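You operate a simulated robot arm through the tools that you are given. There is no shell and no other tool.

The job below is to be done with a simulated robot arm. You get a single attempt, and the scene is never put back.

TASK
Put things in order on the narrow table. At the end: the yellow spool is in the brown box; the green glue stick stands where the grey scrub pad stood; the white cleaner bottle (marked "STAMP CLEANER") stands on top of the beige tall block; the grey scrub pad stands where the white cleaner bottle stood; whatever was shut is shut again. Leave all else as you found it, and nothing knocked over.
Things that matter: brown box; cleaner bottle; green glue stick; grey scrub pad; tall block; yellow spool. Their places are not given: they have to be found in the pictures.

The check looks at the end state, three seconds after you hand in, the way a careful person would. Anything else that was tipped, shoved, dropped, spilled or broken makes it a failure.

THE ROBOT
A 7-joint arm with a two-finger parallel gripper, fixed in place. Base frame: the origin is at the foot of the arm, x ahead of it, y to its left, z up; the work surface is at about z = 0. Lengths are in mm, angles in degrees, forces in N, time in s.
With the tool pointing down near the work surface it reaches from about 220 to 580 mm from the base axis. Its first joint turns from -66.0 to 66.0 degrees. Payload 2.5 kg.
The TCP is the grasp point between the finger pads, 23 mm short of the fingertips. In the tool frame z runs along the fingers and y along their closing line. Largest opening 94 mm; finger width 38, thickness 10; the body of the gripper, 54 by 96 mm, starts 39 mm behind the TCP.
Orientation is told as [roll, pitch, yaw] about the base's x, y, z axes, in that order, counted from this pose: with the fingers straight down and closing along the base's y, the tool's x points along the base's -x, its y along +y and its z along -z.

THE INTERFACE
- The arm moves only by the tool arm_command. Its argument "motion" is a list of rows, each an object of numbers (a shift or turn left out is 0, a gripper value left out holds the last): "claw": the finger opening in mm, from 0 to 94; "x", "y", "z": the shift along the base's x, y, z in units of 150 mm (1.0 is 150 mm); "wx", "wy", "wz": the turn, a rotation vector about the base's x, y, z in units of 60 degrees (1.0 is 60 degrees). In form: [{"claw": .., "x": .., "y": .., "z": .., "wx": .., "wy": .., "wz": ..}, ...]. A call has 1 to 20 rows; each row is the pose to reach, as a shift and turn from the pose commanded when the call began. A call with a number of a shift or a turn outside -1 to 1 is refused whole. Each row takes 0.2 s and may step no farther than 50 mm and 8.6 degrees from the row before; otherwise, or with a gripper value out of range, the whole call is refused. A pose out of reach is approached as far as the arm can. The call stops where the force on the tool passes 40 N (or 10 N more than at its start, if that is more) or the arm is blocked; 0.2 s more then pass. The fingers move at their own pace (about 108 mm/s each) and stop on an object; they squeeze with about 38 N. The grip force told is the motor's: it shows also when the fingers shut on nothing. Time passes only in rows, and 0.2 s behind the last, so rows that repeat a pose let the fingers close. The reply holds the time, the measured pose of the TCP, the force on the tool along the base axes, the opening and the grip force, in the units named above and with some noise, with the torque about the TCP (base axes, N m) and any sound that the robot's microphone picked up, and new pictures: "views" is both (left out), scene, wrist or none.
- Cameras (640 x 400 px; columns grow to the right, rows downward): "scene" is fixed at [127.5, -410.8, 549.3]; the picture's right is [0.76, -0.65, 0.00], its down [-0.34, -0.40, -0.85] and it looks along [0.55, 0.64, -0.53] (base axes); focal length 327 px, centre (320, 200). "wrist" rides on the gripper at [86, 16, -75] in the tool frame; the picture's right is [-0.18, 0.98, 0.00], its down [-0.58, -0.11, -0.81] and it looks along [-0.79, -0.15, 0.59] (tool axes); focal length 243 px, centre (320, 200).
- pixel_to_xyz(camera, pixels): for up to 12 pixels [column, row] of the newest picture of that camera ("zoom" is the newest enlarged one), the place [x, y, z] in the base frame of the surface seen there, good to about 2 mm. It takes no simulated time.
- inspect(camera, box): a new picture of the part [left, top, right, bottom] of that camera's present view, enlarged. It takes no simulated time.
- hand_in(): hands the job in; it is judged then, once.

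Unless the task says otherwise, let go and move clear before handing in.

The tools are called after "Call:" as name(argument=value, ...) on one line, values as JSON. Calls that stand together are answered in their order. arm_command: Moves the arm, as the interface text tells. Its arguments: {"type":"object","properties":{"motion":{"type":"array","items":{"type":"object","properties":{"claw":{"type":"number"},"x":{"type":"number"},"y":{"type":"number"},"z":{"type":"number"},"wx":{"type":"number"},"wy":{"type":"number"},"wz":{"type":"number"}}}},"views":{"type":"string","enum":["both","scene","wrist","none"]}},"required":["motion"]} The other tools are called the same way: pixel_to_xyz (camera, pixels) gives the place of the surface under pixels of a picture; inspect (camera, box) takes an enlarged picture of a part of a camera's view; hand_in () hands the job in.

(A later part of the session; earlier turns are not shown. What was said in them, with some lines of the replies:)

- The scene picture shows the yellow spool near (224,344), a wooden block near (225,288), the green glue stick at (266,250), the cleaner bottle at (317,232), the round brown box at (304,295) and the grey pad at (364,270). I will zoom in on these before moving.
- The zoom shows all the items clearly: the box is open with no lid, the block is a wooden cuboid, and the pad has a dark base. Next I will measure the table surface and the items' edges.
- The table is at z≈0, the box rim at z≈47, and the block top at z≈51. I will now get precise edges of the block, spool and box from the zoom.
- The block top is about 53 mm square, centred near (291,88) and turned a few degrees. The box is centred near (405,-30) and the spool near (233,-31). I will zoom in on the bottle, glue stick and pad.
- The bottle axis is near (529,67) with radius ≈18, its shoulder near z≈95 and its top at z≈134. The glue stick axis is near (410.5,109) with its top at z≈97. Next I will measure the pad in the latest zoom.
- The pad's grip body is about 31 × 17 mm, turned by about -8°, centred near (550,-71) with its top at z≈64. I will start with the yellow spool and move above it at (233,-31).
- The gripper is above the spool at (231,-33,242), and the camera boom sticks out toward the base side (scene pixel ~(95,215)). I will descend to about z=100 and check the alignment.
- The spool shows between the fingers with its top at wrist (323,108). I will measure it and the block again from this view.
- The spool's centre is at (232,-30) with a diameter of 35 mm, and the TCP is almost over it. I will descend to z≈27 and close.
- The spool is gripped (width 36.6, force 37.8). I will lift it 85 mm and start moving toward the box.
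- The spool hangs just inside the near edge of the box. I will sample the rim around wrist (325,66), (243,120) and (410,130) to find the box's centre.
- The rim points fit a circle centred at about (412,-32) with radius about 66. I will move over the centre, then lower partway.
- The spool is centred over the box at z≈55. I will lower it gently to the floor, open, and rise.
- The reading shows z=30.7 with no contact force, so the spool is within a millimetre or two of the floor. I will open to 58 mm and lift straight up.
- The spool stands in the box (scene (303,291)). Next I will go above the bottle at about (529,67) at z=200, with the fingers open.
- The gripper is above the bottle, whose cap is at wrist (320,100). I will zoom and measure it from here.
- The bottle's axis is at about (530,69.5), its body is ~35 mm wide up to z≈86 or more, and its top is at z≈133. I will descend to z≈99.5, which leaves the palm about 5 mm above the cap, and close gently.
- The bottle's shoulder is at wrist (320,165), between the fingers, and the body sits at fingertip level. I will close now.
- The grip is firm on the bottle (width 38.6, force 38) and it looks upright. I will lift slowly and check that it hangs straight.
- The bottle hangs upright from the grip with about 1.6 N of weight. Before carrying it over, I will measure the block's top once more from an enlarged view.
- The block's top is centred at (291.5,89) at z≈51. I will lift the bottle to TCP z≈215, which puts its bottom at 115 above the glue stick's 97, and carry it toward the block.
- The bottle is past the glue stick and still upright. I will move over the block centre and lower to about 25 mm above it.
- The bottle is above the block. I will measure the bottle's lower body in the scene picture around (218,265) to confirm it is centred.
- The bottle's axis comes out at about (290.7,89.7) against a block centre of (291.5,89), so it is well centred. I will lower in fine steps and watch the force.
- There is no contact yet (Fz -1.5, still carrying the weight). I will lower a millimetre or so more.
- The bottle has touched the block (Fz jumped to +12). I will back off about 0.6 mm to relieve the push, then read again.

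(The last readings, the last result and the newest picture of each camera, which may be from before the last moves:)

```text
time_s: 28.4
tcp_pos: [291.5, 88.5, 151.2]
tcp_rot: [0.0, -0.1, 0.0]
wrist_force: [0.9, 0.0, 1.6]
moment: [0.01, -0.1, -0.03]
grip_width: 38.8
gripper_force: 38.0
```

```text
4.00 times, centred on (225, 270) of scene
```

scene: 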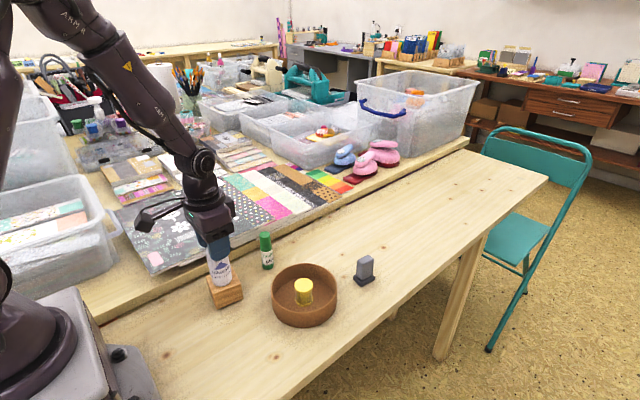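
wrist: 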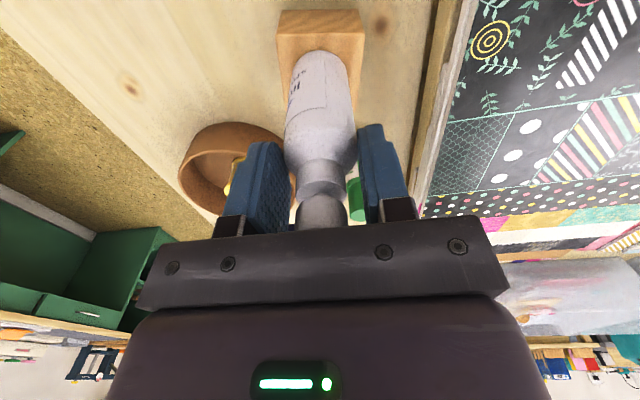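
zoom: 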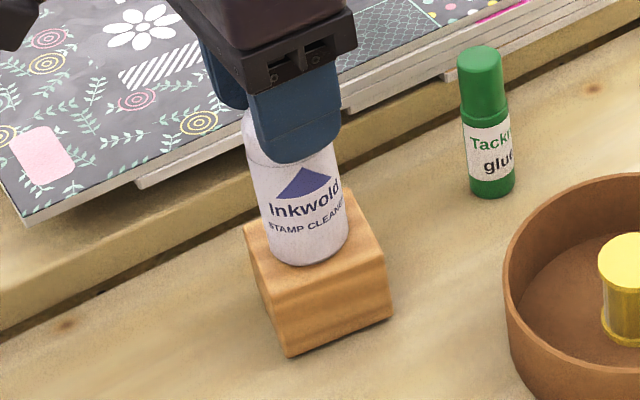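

The bottle now rests lightly on the block (Fz +1.6) and stands centred in the zoom. I will open gradually and rise straight up.

Call:
arm_command(motion=[{"claw": 42}, {"claw": 48}, {"claw": 60}, {"claw": 78}, {"claw": 78}, {"claw": 78, "z": 0.08}, {"z": 0.2}, {"z": 0.36}, {"z": 0.54}, {"z": 0.72}, {"z": 0.8}, {"z": 0.8}], views="both")

Call:
inspect(camera="scene", box=[190, 220, 260, 320])

```text
time_s: 31.0
tcp_pos: [288.8, 90.1, 270.5]
tcp_rot: [0.1, 0.0, 0.0]
wrist_force: [0.3, 0.4, -0.4]
moment: [-0.01, -0.01, 0.01]
grip_width: 78.0
gripper_force: 0.0
```

scene: 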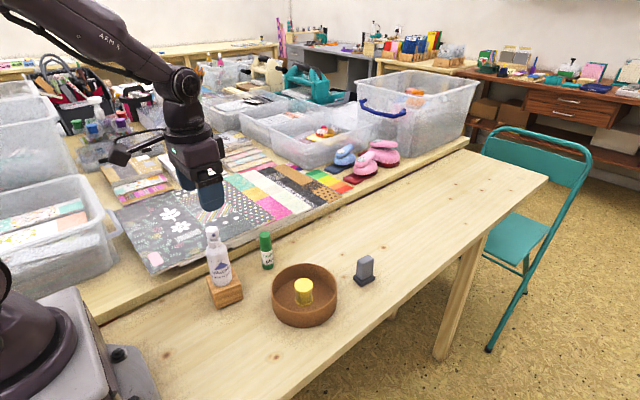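
wrist: 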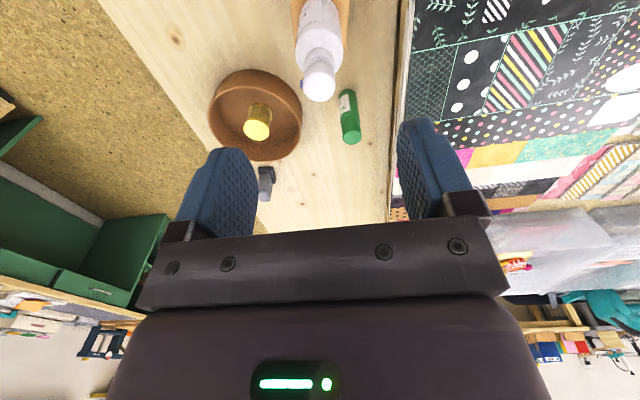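

```text
4.00 times, centred on (225, 270) of scene
```

zoom: 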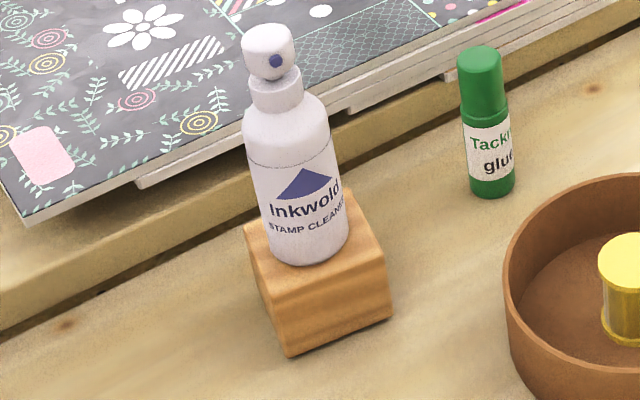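

The bottle stands alone on the block (zoom (295,150)). Next I will travel toward the grey pad at about (550,-71).

Call:
arm_command(motion=[{"claw": 70, "x": 0.17, "y": -0.107}, {"x": 0.34, "y": -0.213}, {"x": 0.51, "y": -0.32}, {"x": 0.68, "y": -0.427}, {"x": 0.86, "y": -0.533}, {"x": 0.86, "y": -0.533}], views="none")

Call:
arm_command(motion=[{"claw": 70, "x": 0.17, "y": -0.107, "z": -0.1}, {"x": 0.34, "y": -0.213, "z": -0.25}, {"x": 0.51, "y": -0.32, "z": -0.4}, {"x": 0.68, "y": -0.427, "z": -0.55, "wz": -0.05}, {"x": 0.8, "y": -0.5, "z": -0.7, "wz": -0.1}, {"x": 0.863, "y": -0.533, "z": -0.8, "wz": -0.133}, {"x": 0.863, "y": -0.533, "z": -0.8, "wz": -0.133}], views="both")

```text
time_s: 32.4
tcp_pos: [419.2, 11.2, 269.9]
tcp_rot: [0.0, 0.0, -0.1]
wrist_force: [-0.5, 0.2, 0.2]
moment: [0.0, -0.02, 0.0]
grip_width: 69.7
gripper_force: 0.0
```

```text
time_s: 34.0
tcp_pos: [549.7, -69.3, 152.3]
tcp_rot: [0.0, 0.1, -8.0]
wrist_force: [0.5, 0.1, -0.5]
moment: [0.03, -0.01, 0.01]
grip_width: 70.0
gripper_force: 0.0
```

scene: 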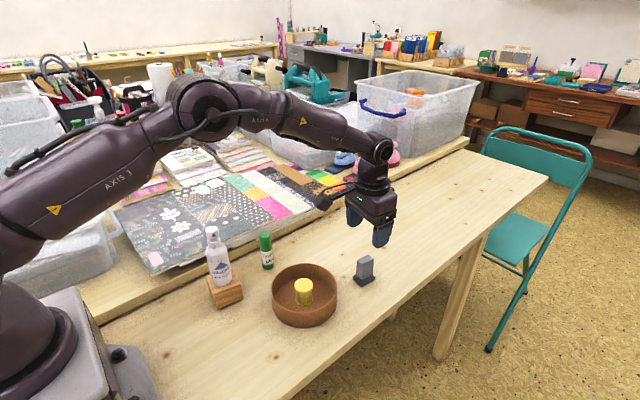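
wrist: 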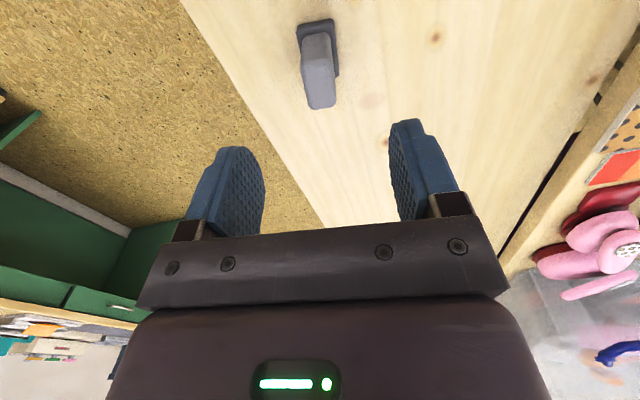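

The gripper is above the pad, which shows at wrist (319,70). I will zoom in to check its centre and turn.

Call:
inspect(camera="wrist", box=[280, 10, 360, 120])

Call:
pixel_to_xyz(camera="wrist", pixels=[[303, 60], [331, 56], [310, 106], [333, 104], [320, 80], [303, 80], [334, 80], [298, 28], [333, 21], [338, 75], [316, 48], [300, 40]])

```text
3.64 times, centred on (320, 65) of wrist
```

zoom: 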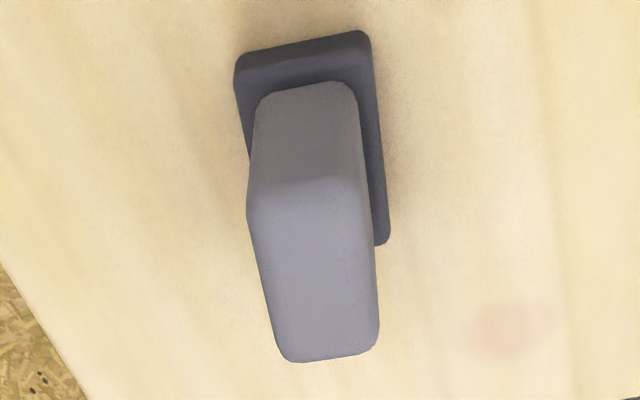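

```text
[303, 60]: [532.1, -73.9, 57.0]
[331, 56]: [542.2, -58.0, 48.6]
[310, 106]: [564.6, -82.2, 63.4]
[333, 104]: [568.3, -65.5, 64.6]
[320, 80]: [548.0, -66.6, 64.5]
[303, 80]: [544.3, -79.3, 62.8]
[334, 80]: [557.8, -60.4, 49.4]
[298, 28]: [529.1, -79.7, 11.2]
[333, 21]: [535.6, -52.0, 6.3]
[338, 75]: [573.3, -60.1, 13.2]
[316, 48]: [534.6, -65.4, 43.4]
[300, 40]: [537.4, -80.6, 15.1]
```

The pad's base is centred at about (551,-70) and turned by -8.5°, which matches the current tool yaw. I will descend to z≈42, with the tips just above the dark base, and close.

Call:
arm_command(motion=[{"claw": 60, "x": 0.005, "y": 0.003, "z": -0.2}, {"x": 0.005, "y": 0.003, "z": -0.38}, {"x": 0.005, "y": 0.003, "z": -0.53}, {"x": 0.005, "y": 0.003, "z": -0.65}, {"x": 0.005, "y": 0.003, "z": -0.72}, {"x": 0.005, "y": 0.003, "z": -0.72}], views="both")

```text
time_s: 35.4
tcp_pos: [551.0, -69.0, 43.3]
tcp_rot: [0.0, 0.1, -8.1]
wrist_force: [0.0, -0.3, -0.6]
moment: [0.01, 0.01, 0.0]
grip_width: 60.0
gripper_force: 0.0
```

scene: 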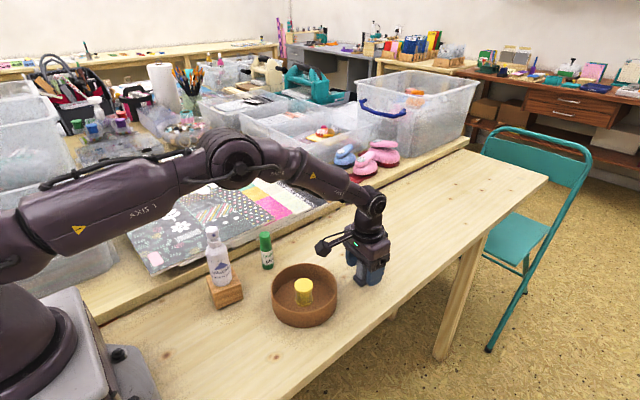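
wrist: 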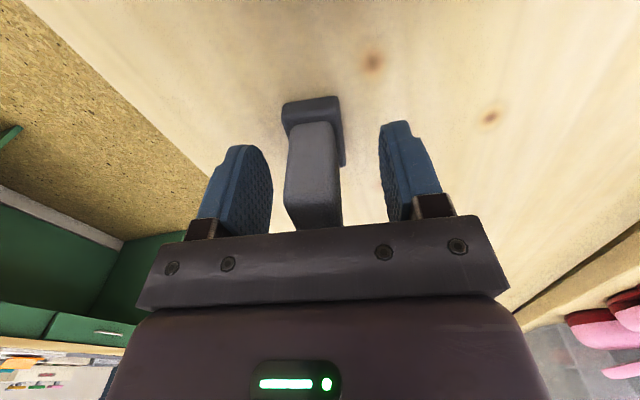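

The pad sits a little to the left of the finger midline (wrist columns 285–342). I will shift 2 mm toward -y and close.

Call:
arm_command(motion=[{"claw": 60, "y": -0.013}, {"claw": 40, "y": -0.013}, {"claw": 30, "y": -0.013}, {"claw": 22, "y": -0.013}, {"claw": 8, "y": -0.013}, {"claw": 8, "y": -0.013}, {"claw": 8, "y": -0.013}, {"claw": 8, "y": -0.013}], views="both")

```text
time_s: 37.2
tcp_pos: [550.4, -70.4, 43.0]
tcp_rot: [0.0, 0.0, -8.0]
wrist_force: [-0.7, 0.5, 0.7]
moment: [-0.03, 0.02, -0.01]
grip_width: 21.1
gripper_force: 38.3
```

scene: 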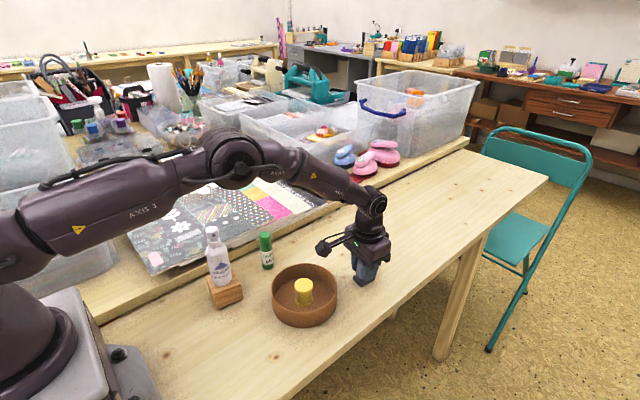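
wrist: 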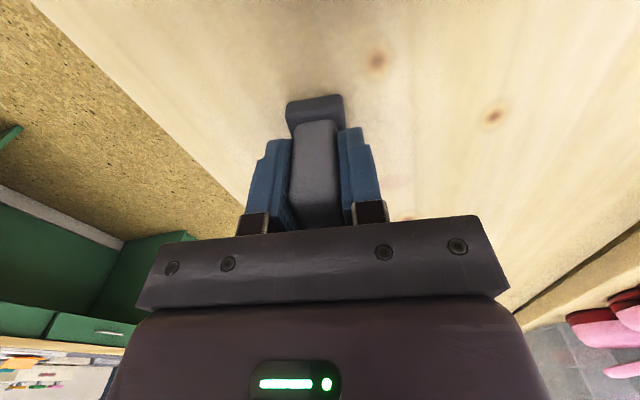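

The pad is gripped (width 21.1). I will lift it 50 mm and carry it to the bottle's former place at (530,70).

Call:
arm_command(motion=[{"claw": 8, "z": 0.08}, {"z": 0.2}, {"z": 0.33}, {"x": -0.01, "y": 0.08, "z": 0.33}, {"x": -0.03, "y": 0.22, "z": 0.33}, {"x": -0.06, "y": 0.4, "z": 0.33}, {"x": -0.08, "y": 0.58, "z": 0.33}, {"x": -0.11, "y": 0.76, "z": 0.33}, {"x": -0.13, "y": 0.88, "z": 0.33}, {"x": -0.136, "y": 0.947, "z": 0.33}, {"x": -0.136, "y": 0.947, "z": 0.33}, {"x": -0.136, "y": 0.947, "z": 0.33}], views="both")

Call:
inspect(camera="scene", box=[270, 180, 390, 290])

```text
time_s: 39.8
tcp_pos: [531.0, 67.9, 94.1]
tcp_rot: [0.0, 0.1, -8.0]
wrist_force: [0.9, -1.0, -0.9]
moment: [-0.04, -0.01, -0.04]
grip_width: 21.2
gripper_force: 37.4
```

scene: 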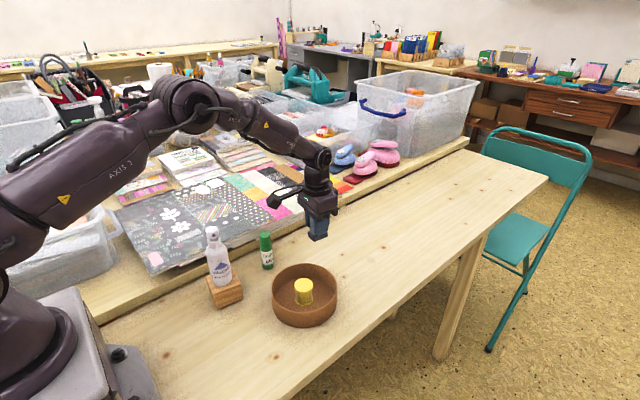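
wrist: 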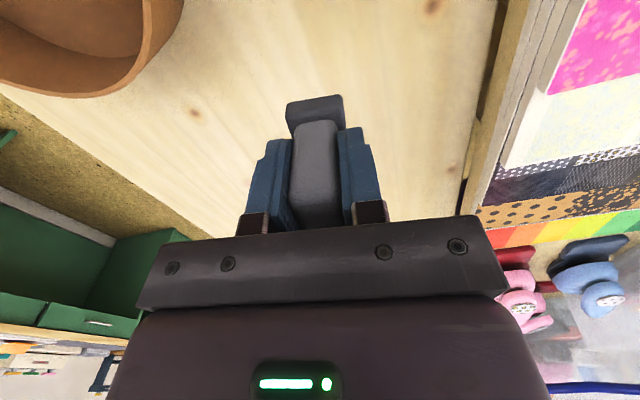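

```text
3.64 times, centred on (330, 235) of scene
```

zoom: 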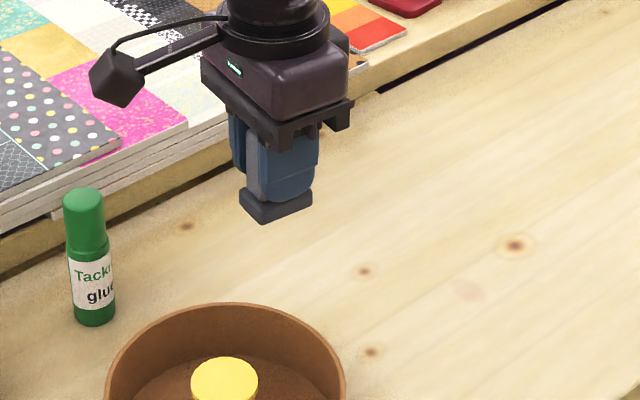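

The pad hangs level above the bottle's former place. I will lower it to just above the table.

Call:
arm_command(motion=[{"claw": 8, "z": -0.1}, {"z": -0.2}, {"z": -0.27}, {"z": -0.305}, {"z": -0.32}, {"z": -0.32}, {"z": -0.32}], views="none")

Call:
arm_command(motion=[{"claw": 8, "z": -0.005}, {"z": -0.008}, {"z": -0.008}], views="none")

```text
time_s: 41.4
tcp_pos: [531.4, 69.2, 44.9]
tcp_rot: [0.0, 0.1, -8.0]
wrist_force: [0.3, 0.6, -0.2]
moment: [-0.02, 0.02, 0.03]
grip_width: 21.2
gripper_force: 38.3
```

```text
time_s: 42.2
tcp_pos: [530.4, 69.8, 43.1]
tcp_rot: [0.0, 0.1, -8.0]
wrist_force: [-0.6, 0.0, -1.1]
moment: [0.0, 0.01, 0.0]
grip_width: 21.1
gripper_force: 37.9
```

The pad is within half a millimetre of the table with no push yet (Fz -1.1). I will take one small step more, then open and rise.

Call:
arm_command(motion=[{"claw": 8, "z": -0.003}, {"claw": 8, "z": -0.003}, {"claw": 24, "z": -0.003}, {"claw": 30, "z": -0.003}, {"claw": 45, "z": -0.003}, {"claw": 60, "z": -0.003}, {"claw": 60, "z": -0.003}, {"z": 0.08}, {"z": 0.2}, {"z": 0.4}, {"z": 0.6}, {"z": 0.8}, {"z": 0.8}], views="both")

Call:
inspect(camera="scene", box=[200, 180, 390, 320])

```text
time_s: 45.0
tcp_pos: [528.4, 72.1, 164.9]
tcp_rot: [-0.1, 0.0, -8.1]
wrist_force: [-1.0, 0.2, 0.1]
moment: [0.03, 0.01, 0.0]
grip_width: 59.9
gripper_force: 0.0
```

scene: 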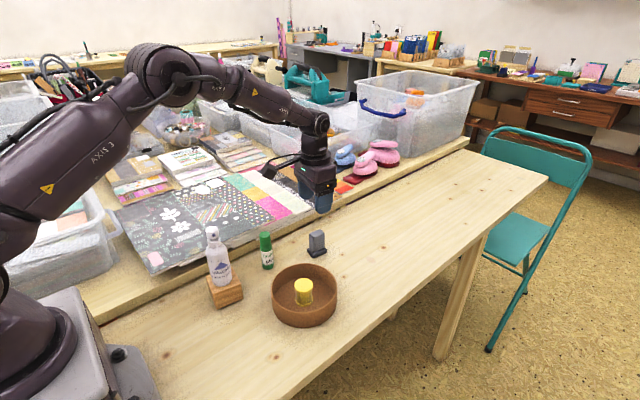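
wrist: 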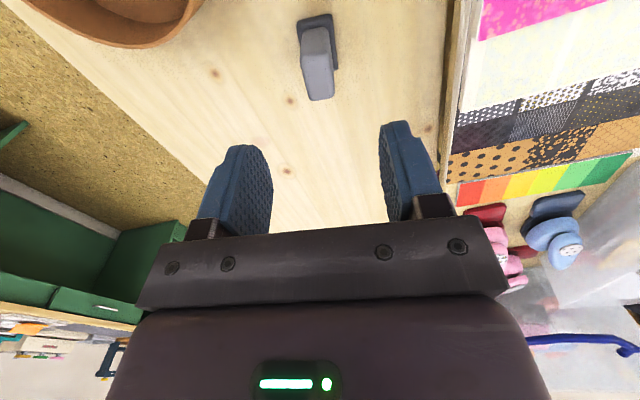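

```text
2.86 times, centred on (295, 250) of scene
```

zoom: 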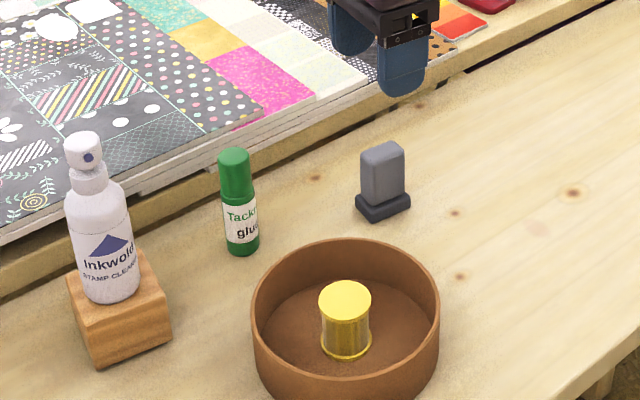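

The pad stands where the bottle was. For the glue stick I will turn the tool toward +85° yaw, so the camera boom swings over the box side and away from the bottle on the block, while moving above (410.5,109).

Call:
arm_command(motion=[{"claw": 60, "z": 0.1, "wz": 0.12}, {"x": -0.1, "y": 0.03, "z": 0.2, "wz": 0.24}, {"x": -0.22, "y": 0.07, "z": 0.25, "wz": 0.36}, {"x": -0.34, "y": 0.11, "z": 0.25, "wz": 0.48}, {"x": -0.46, "y": 0.15, "z": 0.25, "wz": 0.6}, {"x": -0.58, "y": 0.19, "z": 0.25, "wz": 0.72}, {"x": -0.7, "y": 0.23, "z": 0.25, "wz": 0.84}, {"x": -0.799, "y": 0.262, "z": 0.25, "wz": 0.967}, {"x": -0.799, "y": 0.262, "z": 0.25, "wz": 0.967}], views="scene")

Call:
arm_command(motion=[{"claw": 60, "wz": 0.12}, {"wz": 0.24}, {"wz": 0.36}, {"wz": 0.48}, {"wz": 0.583}, {"wz": 0.583}], views="both")

```text
time_s: 47.0
tcp_pos: [408.7, 108.8, 202.1]
tcp_rot: [0.0, 0.0, 50.2]
wrist_force: [0.5, -0.1, -0.2]
moment: [0.01, -0.02, 0.02]
grip_width: 59.6
gripper_force: 0.0
```

scene: 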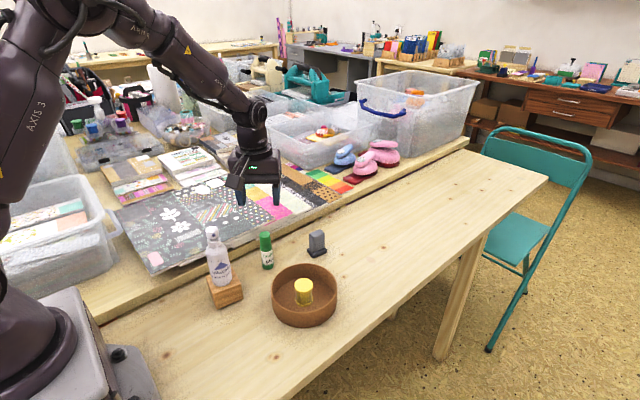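

```text
time_s: 48.4
tcp_pos: [409.7, 108.7, 201.6]
tcp_rot: [0.1, 0.0, 85.1]
wrist_force: [-0.2, -0.5, 0.2]
moment: [0.03, -0.02, -0.01]
grip_width: 60.2
gripper_force: 0.1
```

scene: 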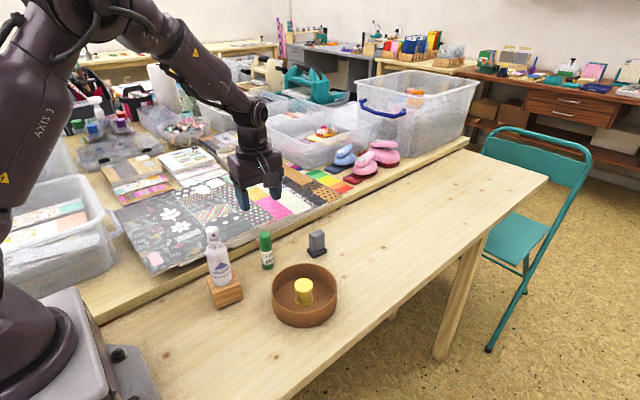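
wrist: 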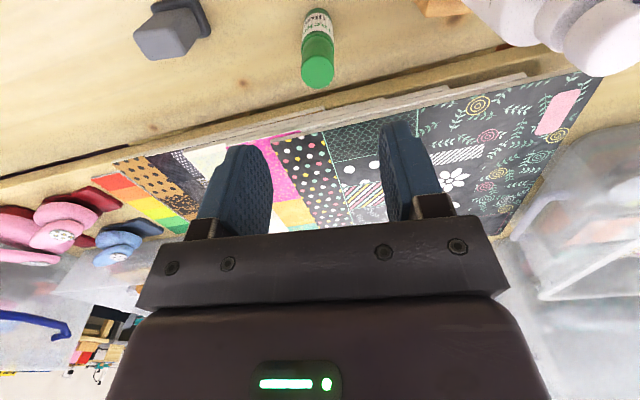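

The tool is now at yaw 85°, above the glue stick, which shows at wrist (318,70). I will measure it from here.

Call:
pixel_to_xyz(camera="wrist", pixels=[[318, 71], [303, 71], [333, 71], [318, 58], [318, 84], [304, 40], [331, 40], [318, 45], [318, 20], [305, 15], [331, 15]])

Call:
inspect(camera="wrist", box=[260, 0, 380, 120])

```text
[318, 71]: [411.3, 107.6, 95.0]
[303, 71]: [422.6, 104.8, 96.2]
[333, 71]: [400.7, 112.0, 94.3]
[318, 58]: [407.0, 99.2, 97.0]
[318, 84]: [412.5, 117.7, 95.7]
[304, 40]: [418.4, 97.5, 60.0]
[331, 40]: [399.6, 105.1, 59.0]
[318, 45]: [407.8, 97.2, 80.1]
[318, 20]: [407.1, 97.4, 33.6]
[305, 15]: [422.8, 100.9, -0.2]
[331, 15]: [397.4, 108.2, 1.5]
```

```text
3.33 times, centred on (320, 60) of wrist
```

zoom: 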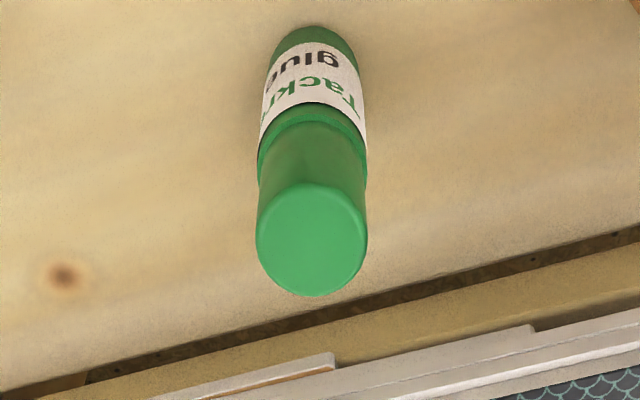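

The glue stick's centre is at (411.3,108.5), essentially under the TCP. I will descend to z≈64, keeping the palm clear of its top at 97, then close.

Call:
arm_command(motion=[{"claw": 60, "x": 0.005, "y": -0.003, "z": -0.2}, {"x": 0.005, "y": -0.003, "z": -0.4}, {"x": 0.005, "y": -0.003, "z": -0.58}, {"x": 0.005, "y": -0.003, "z": -0.74}, {"x": 0.005, "y": -0.003, "z": -0.85}, {"x": 0.005, "y": -0.003, "z": -0.907}, {"x": 0.005, "y": -0.003, "z": -0.907}], views="both")

```text
time_s: 50.0
tcp_pos: [410.5, 110.3, 64.8]
tcp_rot: [0.0, 0.0, 85.0]
wrist_force: [-0.5, 0.1, -0.6]
moment: [0.0, 0.0, -0.02]
grip_width: 59.9
gripper_force: 0.0
```

scene: 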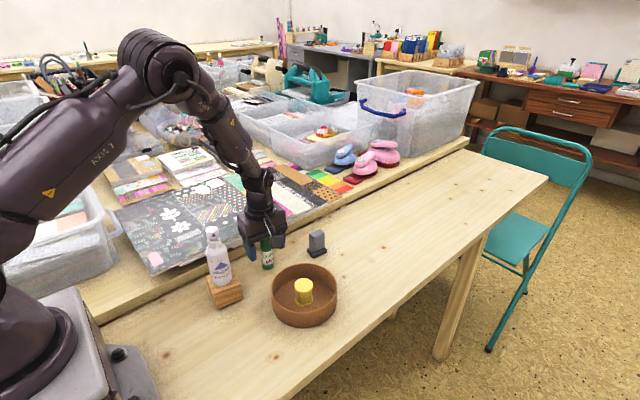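
wrist: 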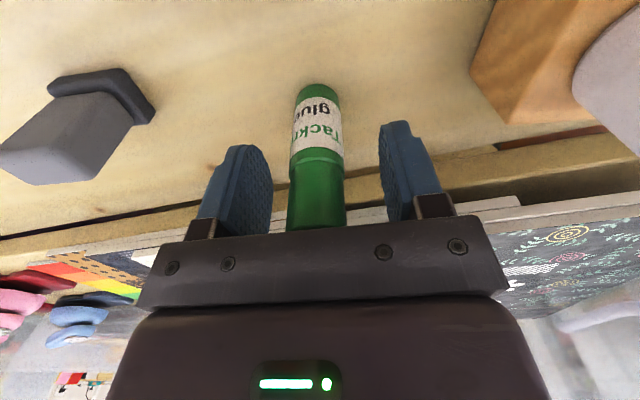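

The glue stick stands centred between the fingers (wrist columns 288–345). I will close on it now.

Call:
arm_command(motion=[{"claw": 45}, {"claw": 34}, {"claw": 28}, {"claw": 12}, {"claw": 12}, {"claw": 12}, {"claw": 12}], views="both")

```text
time_s: 51.6
tcp_pos: [410.3, 110.8, 65.1]
tcp_rot: [0.1, -0.1, 85.0]
wrist_force: [0.3, -0.5, 0.4]
moment: [-0.02, -0.02, -0.01]
grip_width: 24.6
gripper_force: 37.4
```

scene: 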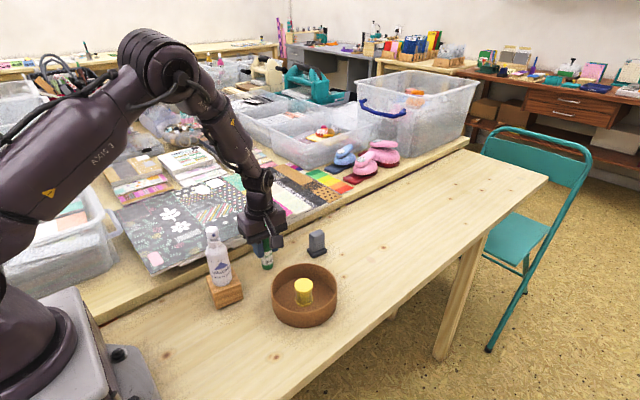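
wrist: 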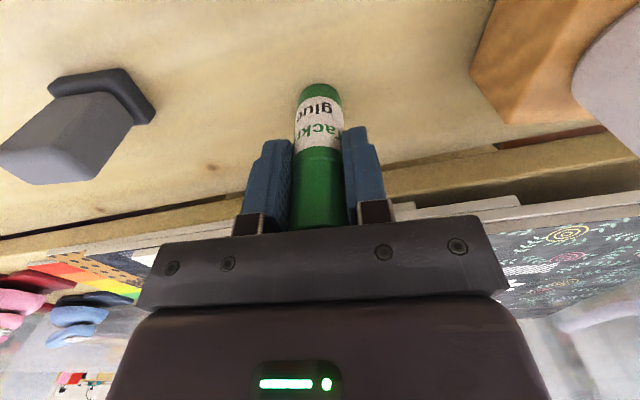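

The glue stick is gripped (width 24.6). I will lift it 75 mm, then travel halfway to the pad's former place while turning the tool back.

Call:
arm_command(motion=[{"claw": 12, "z": 0.07}, {"z": 0.18}, {"z": 0.34}, {"z": 0.5}, {"z": 0.5}, {"x": 0.04, "y": -0.05, "z": 0.5, "wz": -0.08}, {"x": 0.09, "y": -0.12, "z": 0.5, "wz": -0.2}, {"x": 0.15, "y": -0.19, "z": 0.5, "wz": -0.32}, {"x": 0.21, "y": -0.27, "z": 0.5, "wz": -0.44}, {"x": 0.27, "y": -0.35, "z": 0.5, "wz": -0.56}, {"x": 0.33, "y": -0.43, "z": 0.5, "wz": -0.68}, {"x": 0.39, "y": -0.51, "z": 0.5, "wz": -0.8}, {"x": 0.44, "y": -0.57, "z": 0.5, "wz": -0.9}, {"x": 0.467, "y": -0.6, "z": 0.5, "wz": -0.967}, {"x": 0.467, "y": -0.6, "z": 0.5, "wz": -0.967}], views="both")

```text
time_s: 54.8
tcp_pos: [480.6, 20.9, 139.8]
tcp_rot: [-0.1, 0.0, 27.0]
wrist_force: [0.4, 0.4, -0.7]
moment: [-0.02, -0.01, -0.03]
grip_width: 24.8
gripper_force: 37.6
```

scene: 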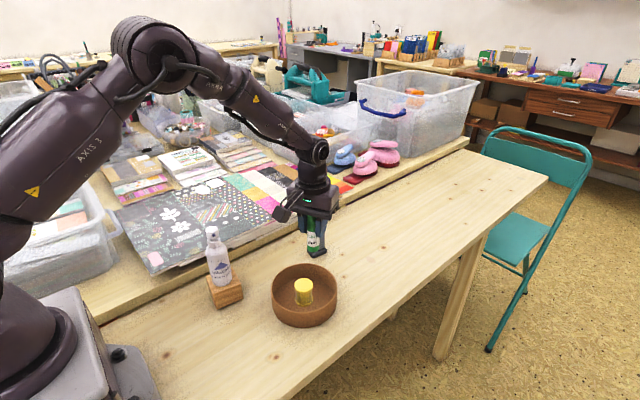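
wrist: 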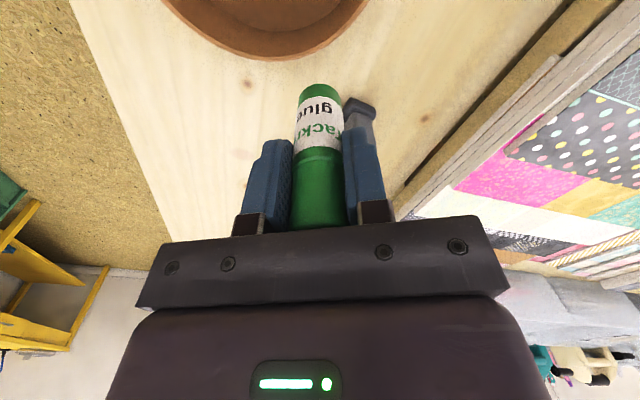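

The glue stick is held upright at the halfway point. I will continue to (551,-70.5), turning back to yaw 0, and lower partway.

Call:
arm_command(motion=[{"claw": 12, "x": 0.06, "y": -0.08, "wz": -0.08}, {"x": 0.16, "y": -0.2, "wz": -0.2}, {"x": 0.26, "y": -0.34, "wz": -0.32}, {"x": 0.36, "y": -0.46, "wz": -0.4}, {"x": 0.43, "y": -0.55, "wz": -0.45}, {"x": 0.463, "y": -0.594, "wz": -0.45}, {"x": 0.463, "y": -0.594, "wz": -0.45}, {"x": 0.463, "y": -0.594, "z": -0.12, "wz": -0.45}, {"x": 0.463, "y": -0.594, "z": -0.26, "wz": -0.45}, {"x": 0.463, "y": -0.594, "z": -0.36, "wz": -0.45}, {"x": 0.463, "y": -0.594, "z": -0.42, "wz": -0.45}, {"x": 0.463, "y": -0.594, "z": -0.45, "wz": -0.45}, {"x": 0.463, "y": -0.594, "z": -0.45, "wz": -0.45}], views="both")

Call:
inspect(camera="scene", box=[270, 190, 420, 310])

```text
time_s: 57.6
tcp_pos: [551.1, -71.7, 72.5]
tcp_rot: [0.0, -0.1, 0.0]
wrist_force: [-0.1, -0.6, -0.1]
moment: [-0.04, -0.02, 0.0]
grip_width: 24.5
gripper_force: 37.7
```

scene: 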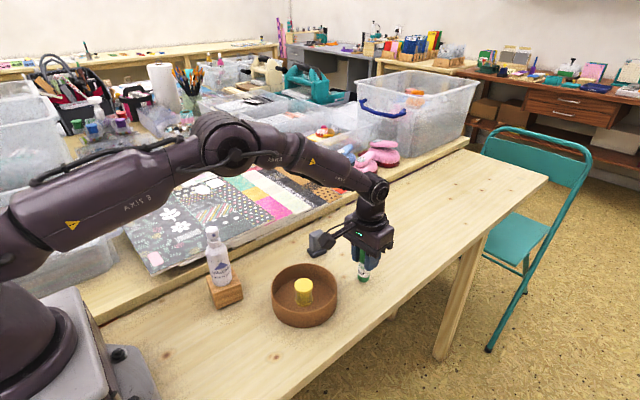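
wrist: 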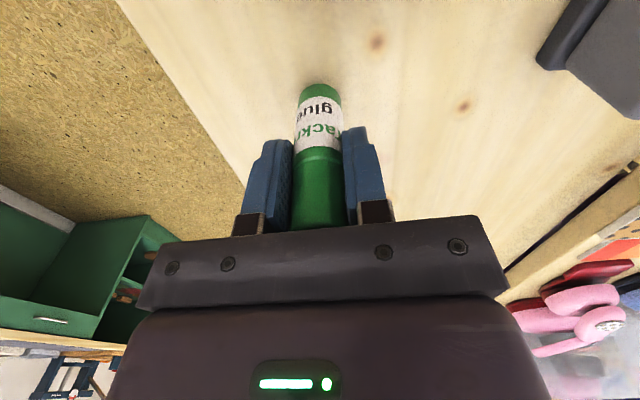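

```text
3.33 times, centred on (345, 250) of scene
```

zoom: 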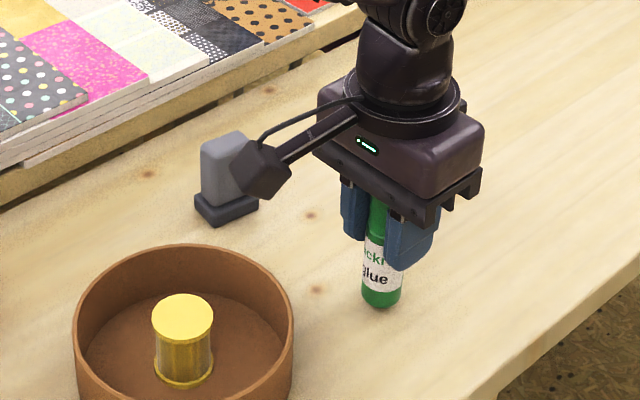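

The glue stick is about 7 mm above the table at (551,-71). I will lower it in fine steps.

Call:
arm_command(motion=[{"claw": 12, "z": -0.02}, {"z": -0.035}, {"z": -0.044}, {"z": -0.044}, {"z": -0.044}], views="none")

Call:
arm_command(motion=[{"claw": 12, "z": -0.003}, {"z": -0.006}, {"z": -0.006}], views="none")

```text
time_s: 58.8
tcp_pos: [549.2, -71.1, 66.0]
tcp_rot: [0.0, 0.0, 0.0]
wrist_force: [-0.2, -0.7, -0.6]
moment: [0.0, 0.01, 0.01]
grip_width: 24.6
gripper_force: 38.0
```

```text
time_s: 59.6
tcp_pos: [551.1, -71.9, 64.7]
tcp_rot: [0.0, -0.1, 0.0]
wrist_force: [0.4, -0.2, 0.4]
moment: [-0.01, 0.02, 0.0]
grip_width: 24.4
gripper_force: 37.9
```

The reading is back at the grasp height with almost no push. I will go half a millimetre more to confirm contact.

Call:
arm_command(motion=[{"claw": 12, "z": -0.003}, {"z": -0.003}], views="none")

```text
time_s: 60.2
tcp_pos: [550.6, -71.0, 65.8]
tcp_rot: [0.0, -0.1, -0.1]
wrist_force: [-0.3, -0.8, 4.7]
moment: [0.01, 0.04, 0.02]
grip_width: 24.5
gripper_force: 37.9
```

Contact is confirmed (Fz +4.7). I will open gradually and rise straight up clear of the stick.

Call:
arm_command(motion=[{"claw": 12, "z": 0.002}, {"claw": 28, "z": 0.002}, {"claw": 36, "z": 0.002}, {"claw": 48, "z": 0.002}, {"claw": 60, "z": 0.002}, {"claw": 60, "z": 0.002}, {"z": 0.08}, {"z": 0.2}, {"z": 0.4}, {"z": 0.6}, {"z": 0.8}, {"z": 0.95}, {"z": 0.95}], views="both")

Call:
inspect(camera="scene", box=[190, 190, 400, 330])

```text
time_s: 63.0
tcp_pos: [550.3, -73.3, 207.6]
tcp_rot: [0.0, 0.1, -0.1]
wrist_force: [0.1, -0.8, 0.2]
moment: [-0.01, -0.02, 0.04]
grip_width: 60.1
gripper_force: 0.0
```

scene: 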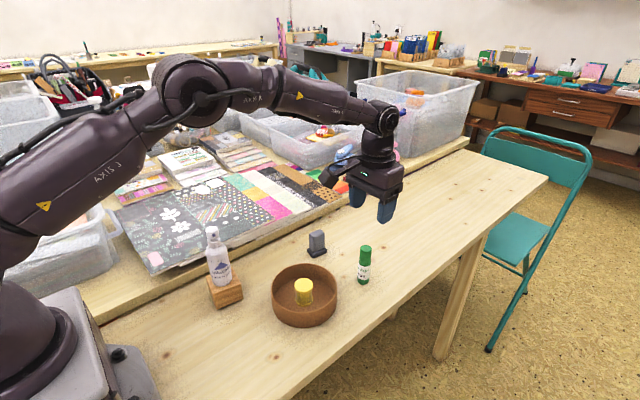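
wrist: 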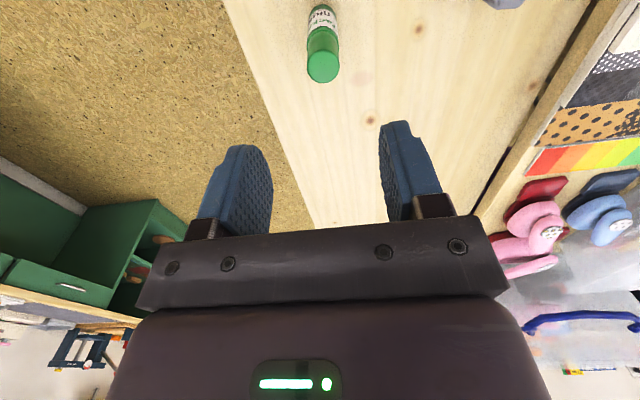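

```text
2.86 times, centred on (295, 260) of scene
```

zoom: 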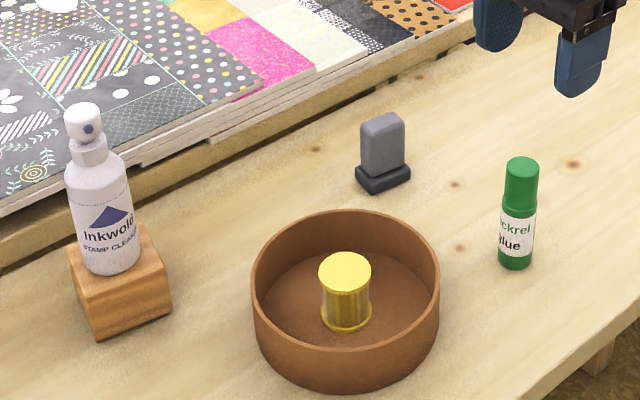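

All items stand in their places. I will verify the final positions of the glue stick, pad, bottle and spool with measurements.

Call:
pixel_to_xyz(camera="zoom", pixels=[[521, 170], [519, 265], [505, 200], [537, 200], [383, 130], [372, 190], [408, 172], [358, 172], [103, 270], [85, 108], [345, 270], [345, 325]])

Call:
pixel_to_xyz(camera="wrist", pixels=[[323, 66], [309, 66], [338, 66], [323, 53], [323, 79]])

```text
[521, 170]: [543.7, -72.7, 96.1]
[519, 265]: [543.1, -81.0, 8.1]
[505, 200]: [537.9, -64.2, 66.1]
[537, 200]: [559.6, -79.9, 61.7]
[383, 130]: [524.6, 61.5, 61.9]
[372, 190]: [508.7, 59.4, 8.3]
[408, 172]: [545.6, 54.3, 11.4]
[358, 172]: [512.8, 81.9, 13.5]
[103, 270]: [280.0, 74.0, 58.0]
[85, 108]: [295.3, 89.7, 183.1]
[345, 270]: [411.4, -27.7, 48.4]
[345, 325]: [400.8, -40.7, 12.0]
```

```text
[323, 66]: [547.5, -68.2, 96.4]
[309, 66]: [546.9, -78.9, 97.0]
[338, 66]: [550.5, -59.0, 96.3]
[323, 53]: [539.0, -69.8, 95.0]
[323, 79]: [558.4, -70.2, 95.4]
```

The glue stick is centred at about (549,-70) and the pad at about (529,68), within 2 mm of the places they were meant to take. The bottle's top is at z≈183 over the block and the spool is in the box. I will raise and retract the arm clear of everything, then check once more.

Call:
arm_command(motion=[{"claw": 60, "z": 0.2}, {"z": 0.4}, {"x": -0.15, "y": 0.07, "z": 0.6}, {"x": -0.3, "y": 0.15, "z": 0.75}, {"x": -0.5, "y": 0.23, "z": 0.85}, {"x": -0.7, "y": 0.3, "z": 0.95}, {"x": -0.8, "y": 0.33, "z": 1.0}, {"x": -0.8, "y": 0.33, "z": 1.0}, {"x": -0.8, "y": 0.33, "z": 1.0}], views="both")

Call:
inspect(camera="scene", box=[190, 190, 400, 330])

```text
time_s: 65.0
tcp_pos: [431.7, -22.9, 358.1]
tcp_rot: [-0.1, 0.0, 0.1]
wrist_force: [-0.1, -0.2, -0.2]
moment: [0.01, 0.03, 0.02]
grip_width: 59.9
gripper_force: 0.0
```

scene: 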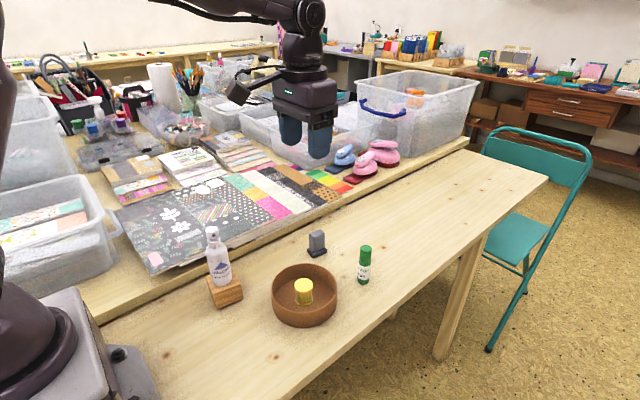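
wrist: 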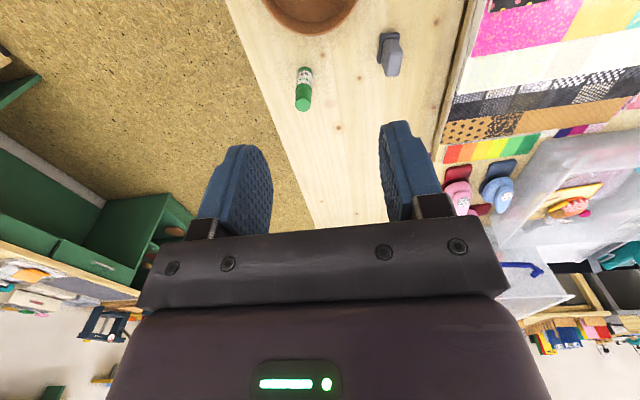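

```text
2.86 times, centred on (295, 260) of scene
```

zoom: 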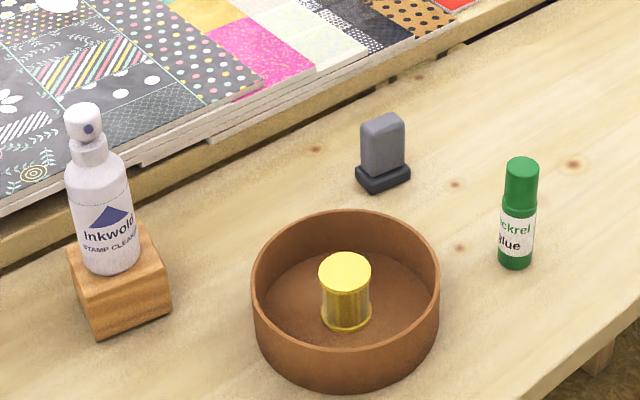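

The final view shows the spool standing in the brown box, the bottle on the block, the pad at the bottle's former place and the glue stick at the pad's former place. Everything is upright and the arm is clear, so I am handing in.

Call:
hand_in()

```text
The job is handed in.
```

The narrow table is in order, and I handed the job in with the arm clear of everything. The check's result has not come back.

- **Yellow spool:** stands upright in the brown box, near the middle.
- **Cleaner bottle:** stands upright on the block, within about 1 mm of its centre.
- **Grey scrub pad:** stands where the bottle stood, within about 2 mm.
- **Green glue stick:** stands where the pad stood, within about 2 mm.

Nothing in the scene was shut to begin with; the brown box is open and has no lid. The last pictures show nothing tipped, and the block, the box and the things on the back table look as they were.
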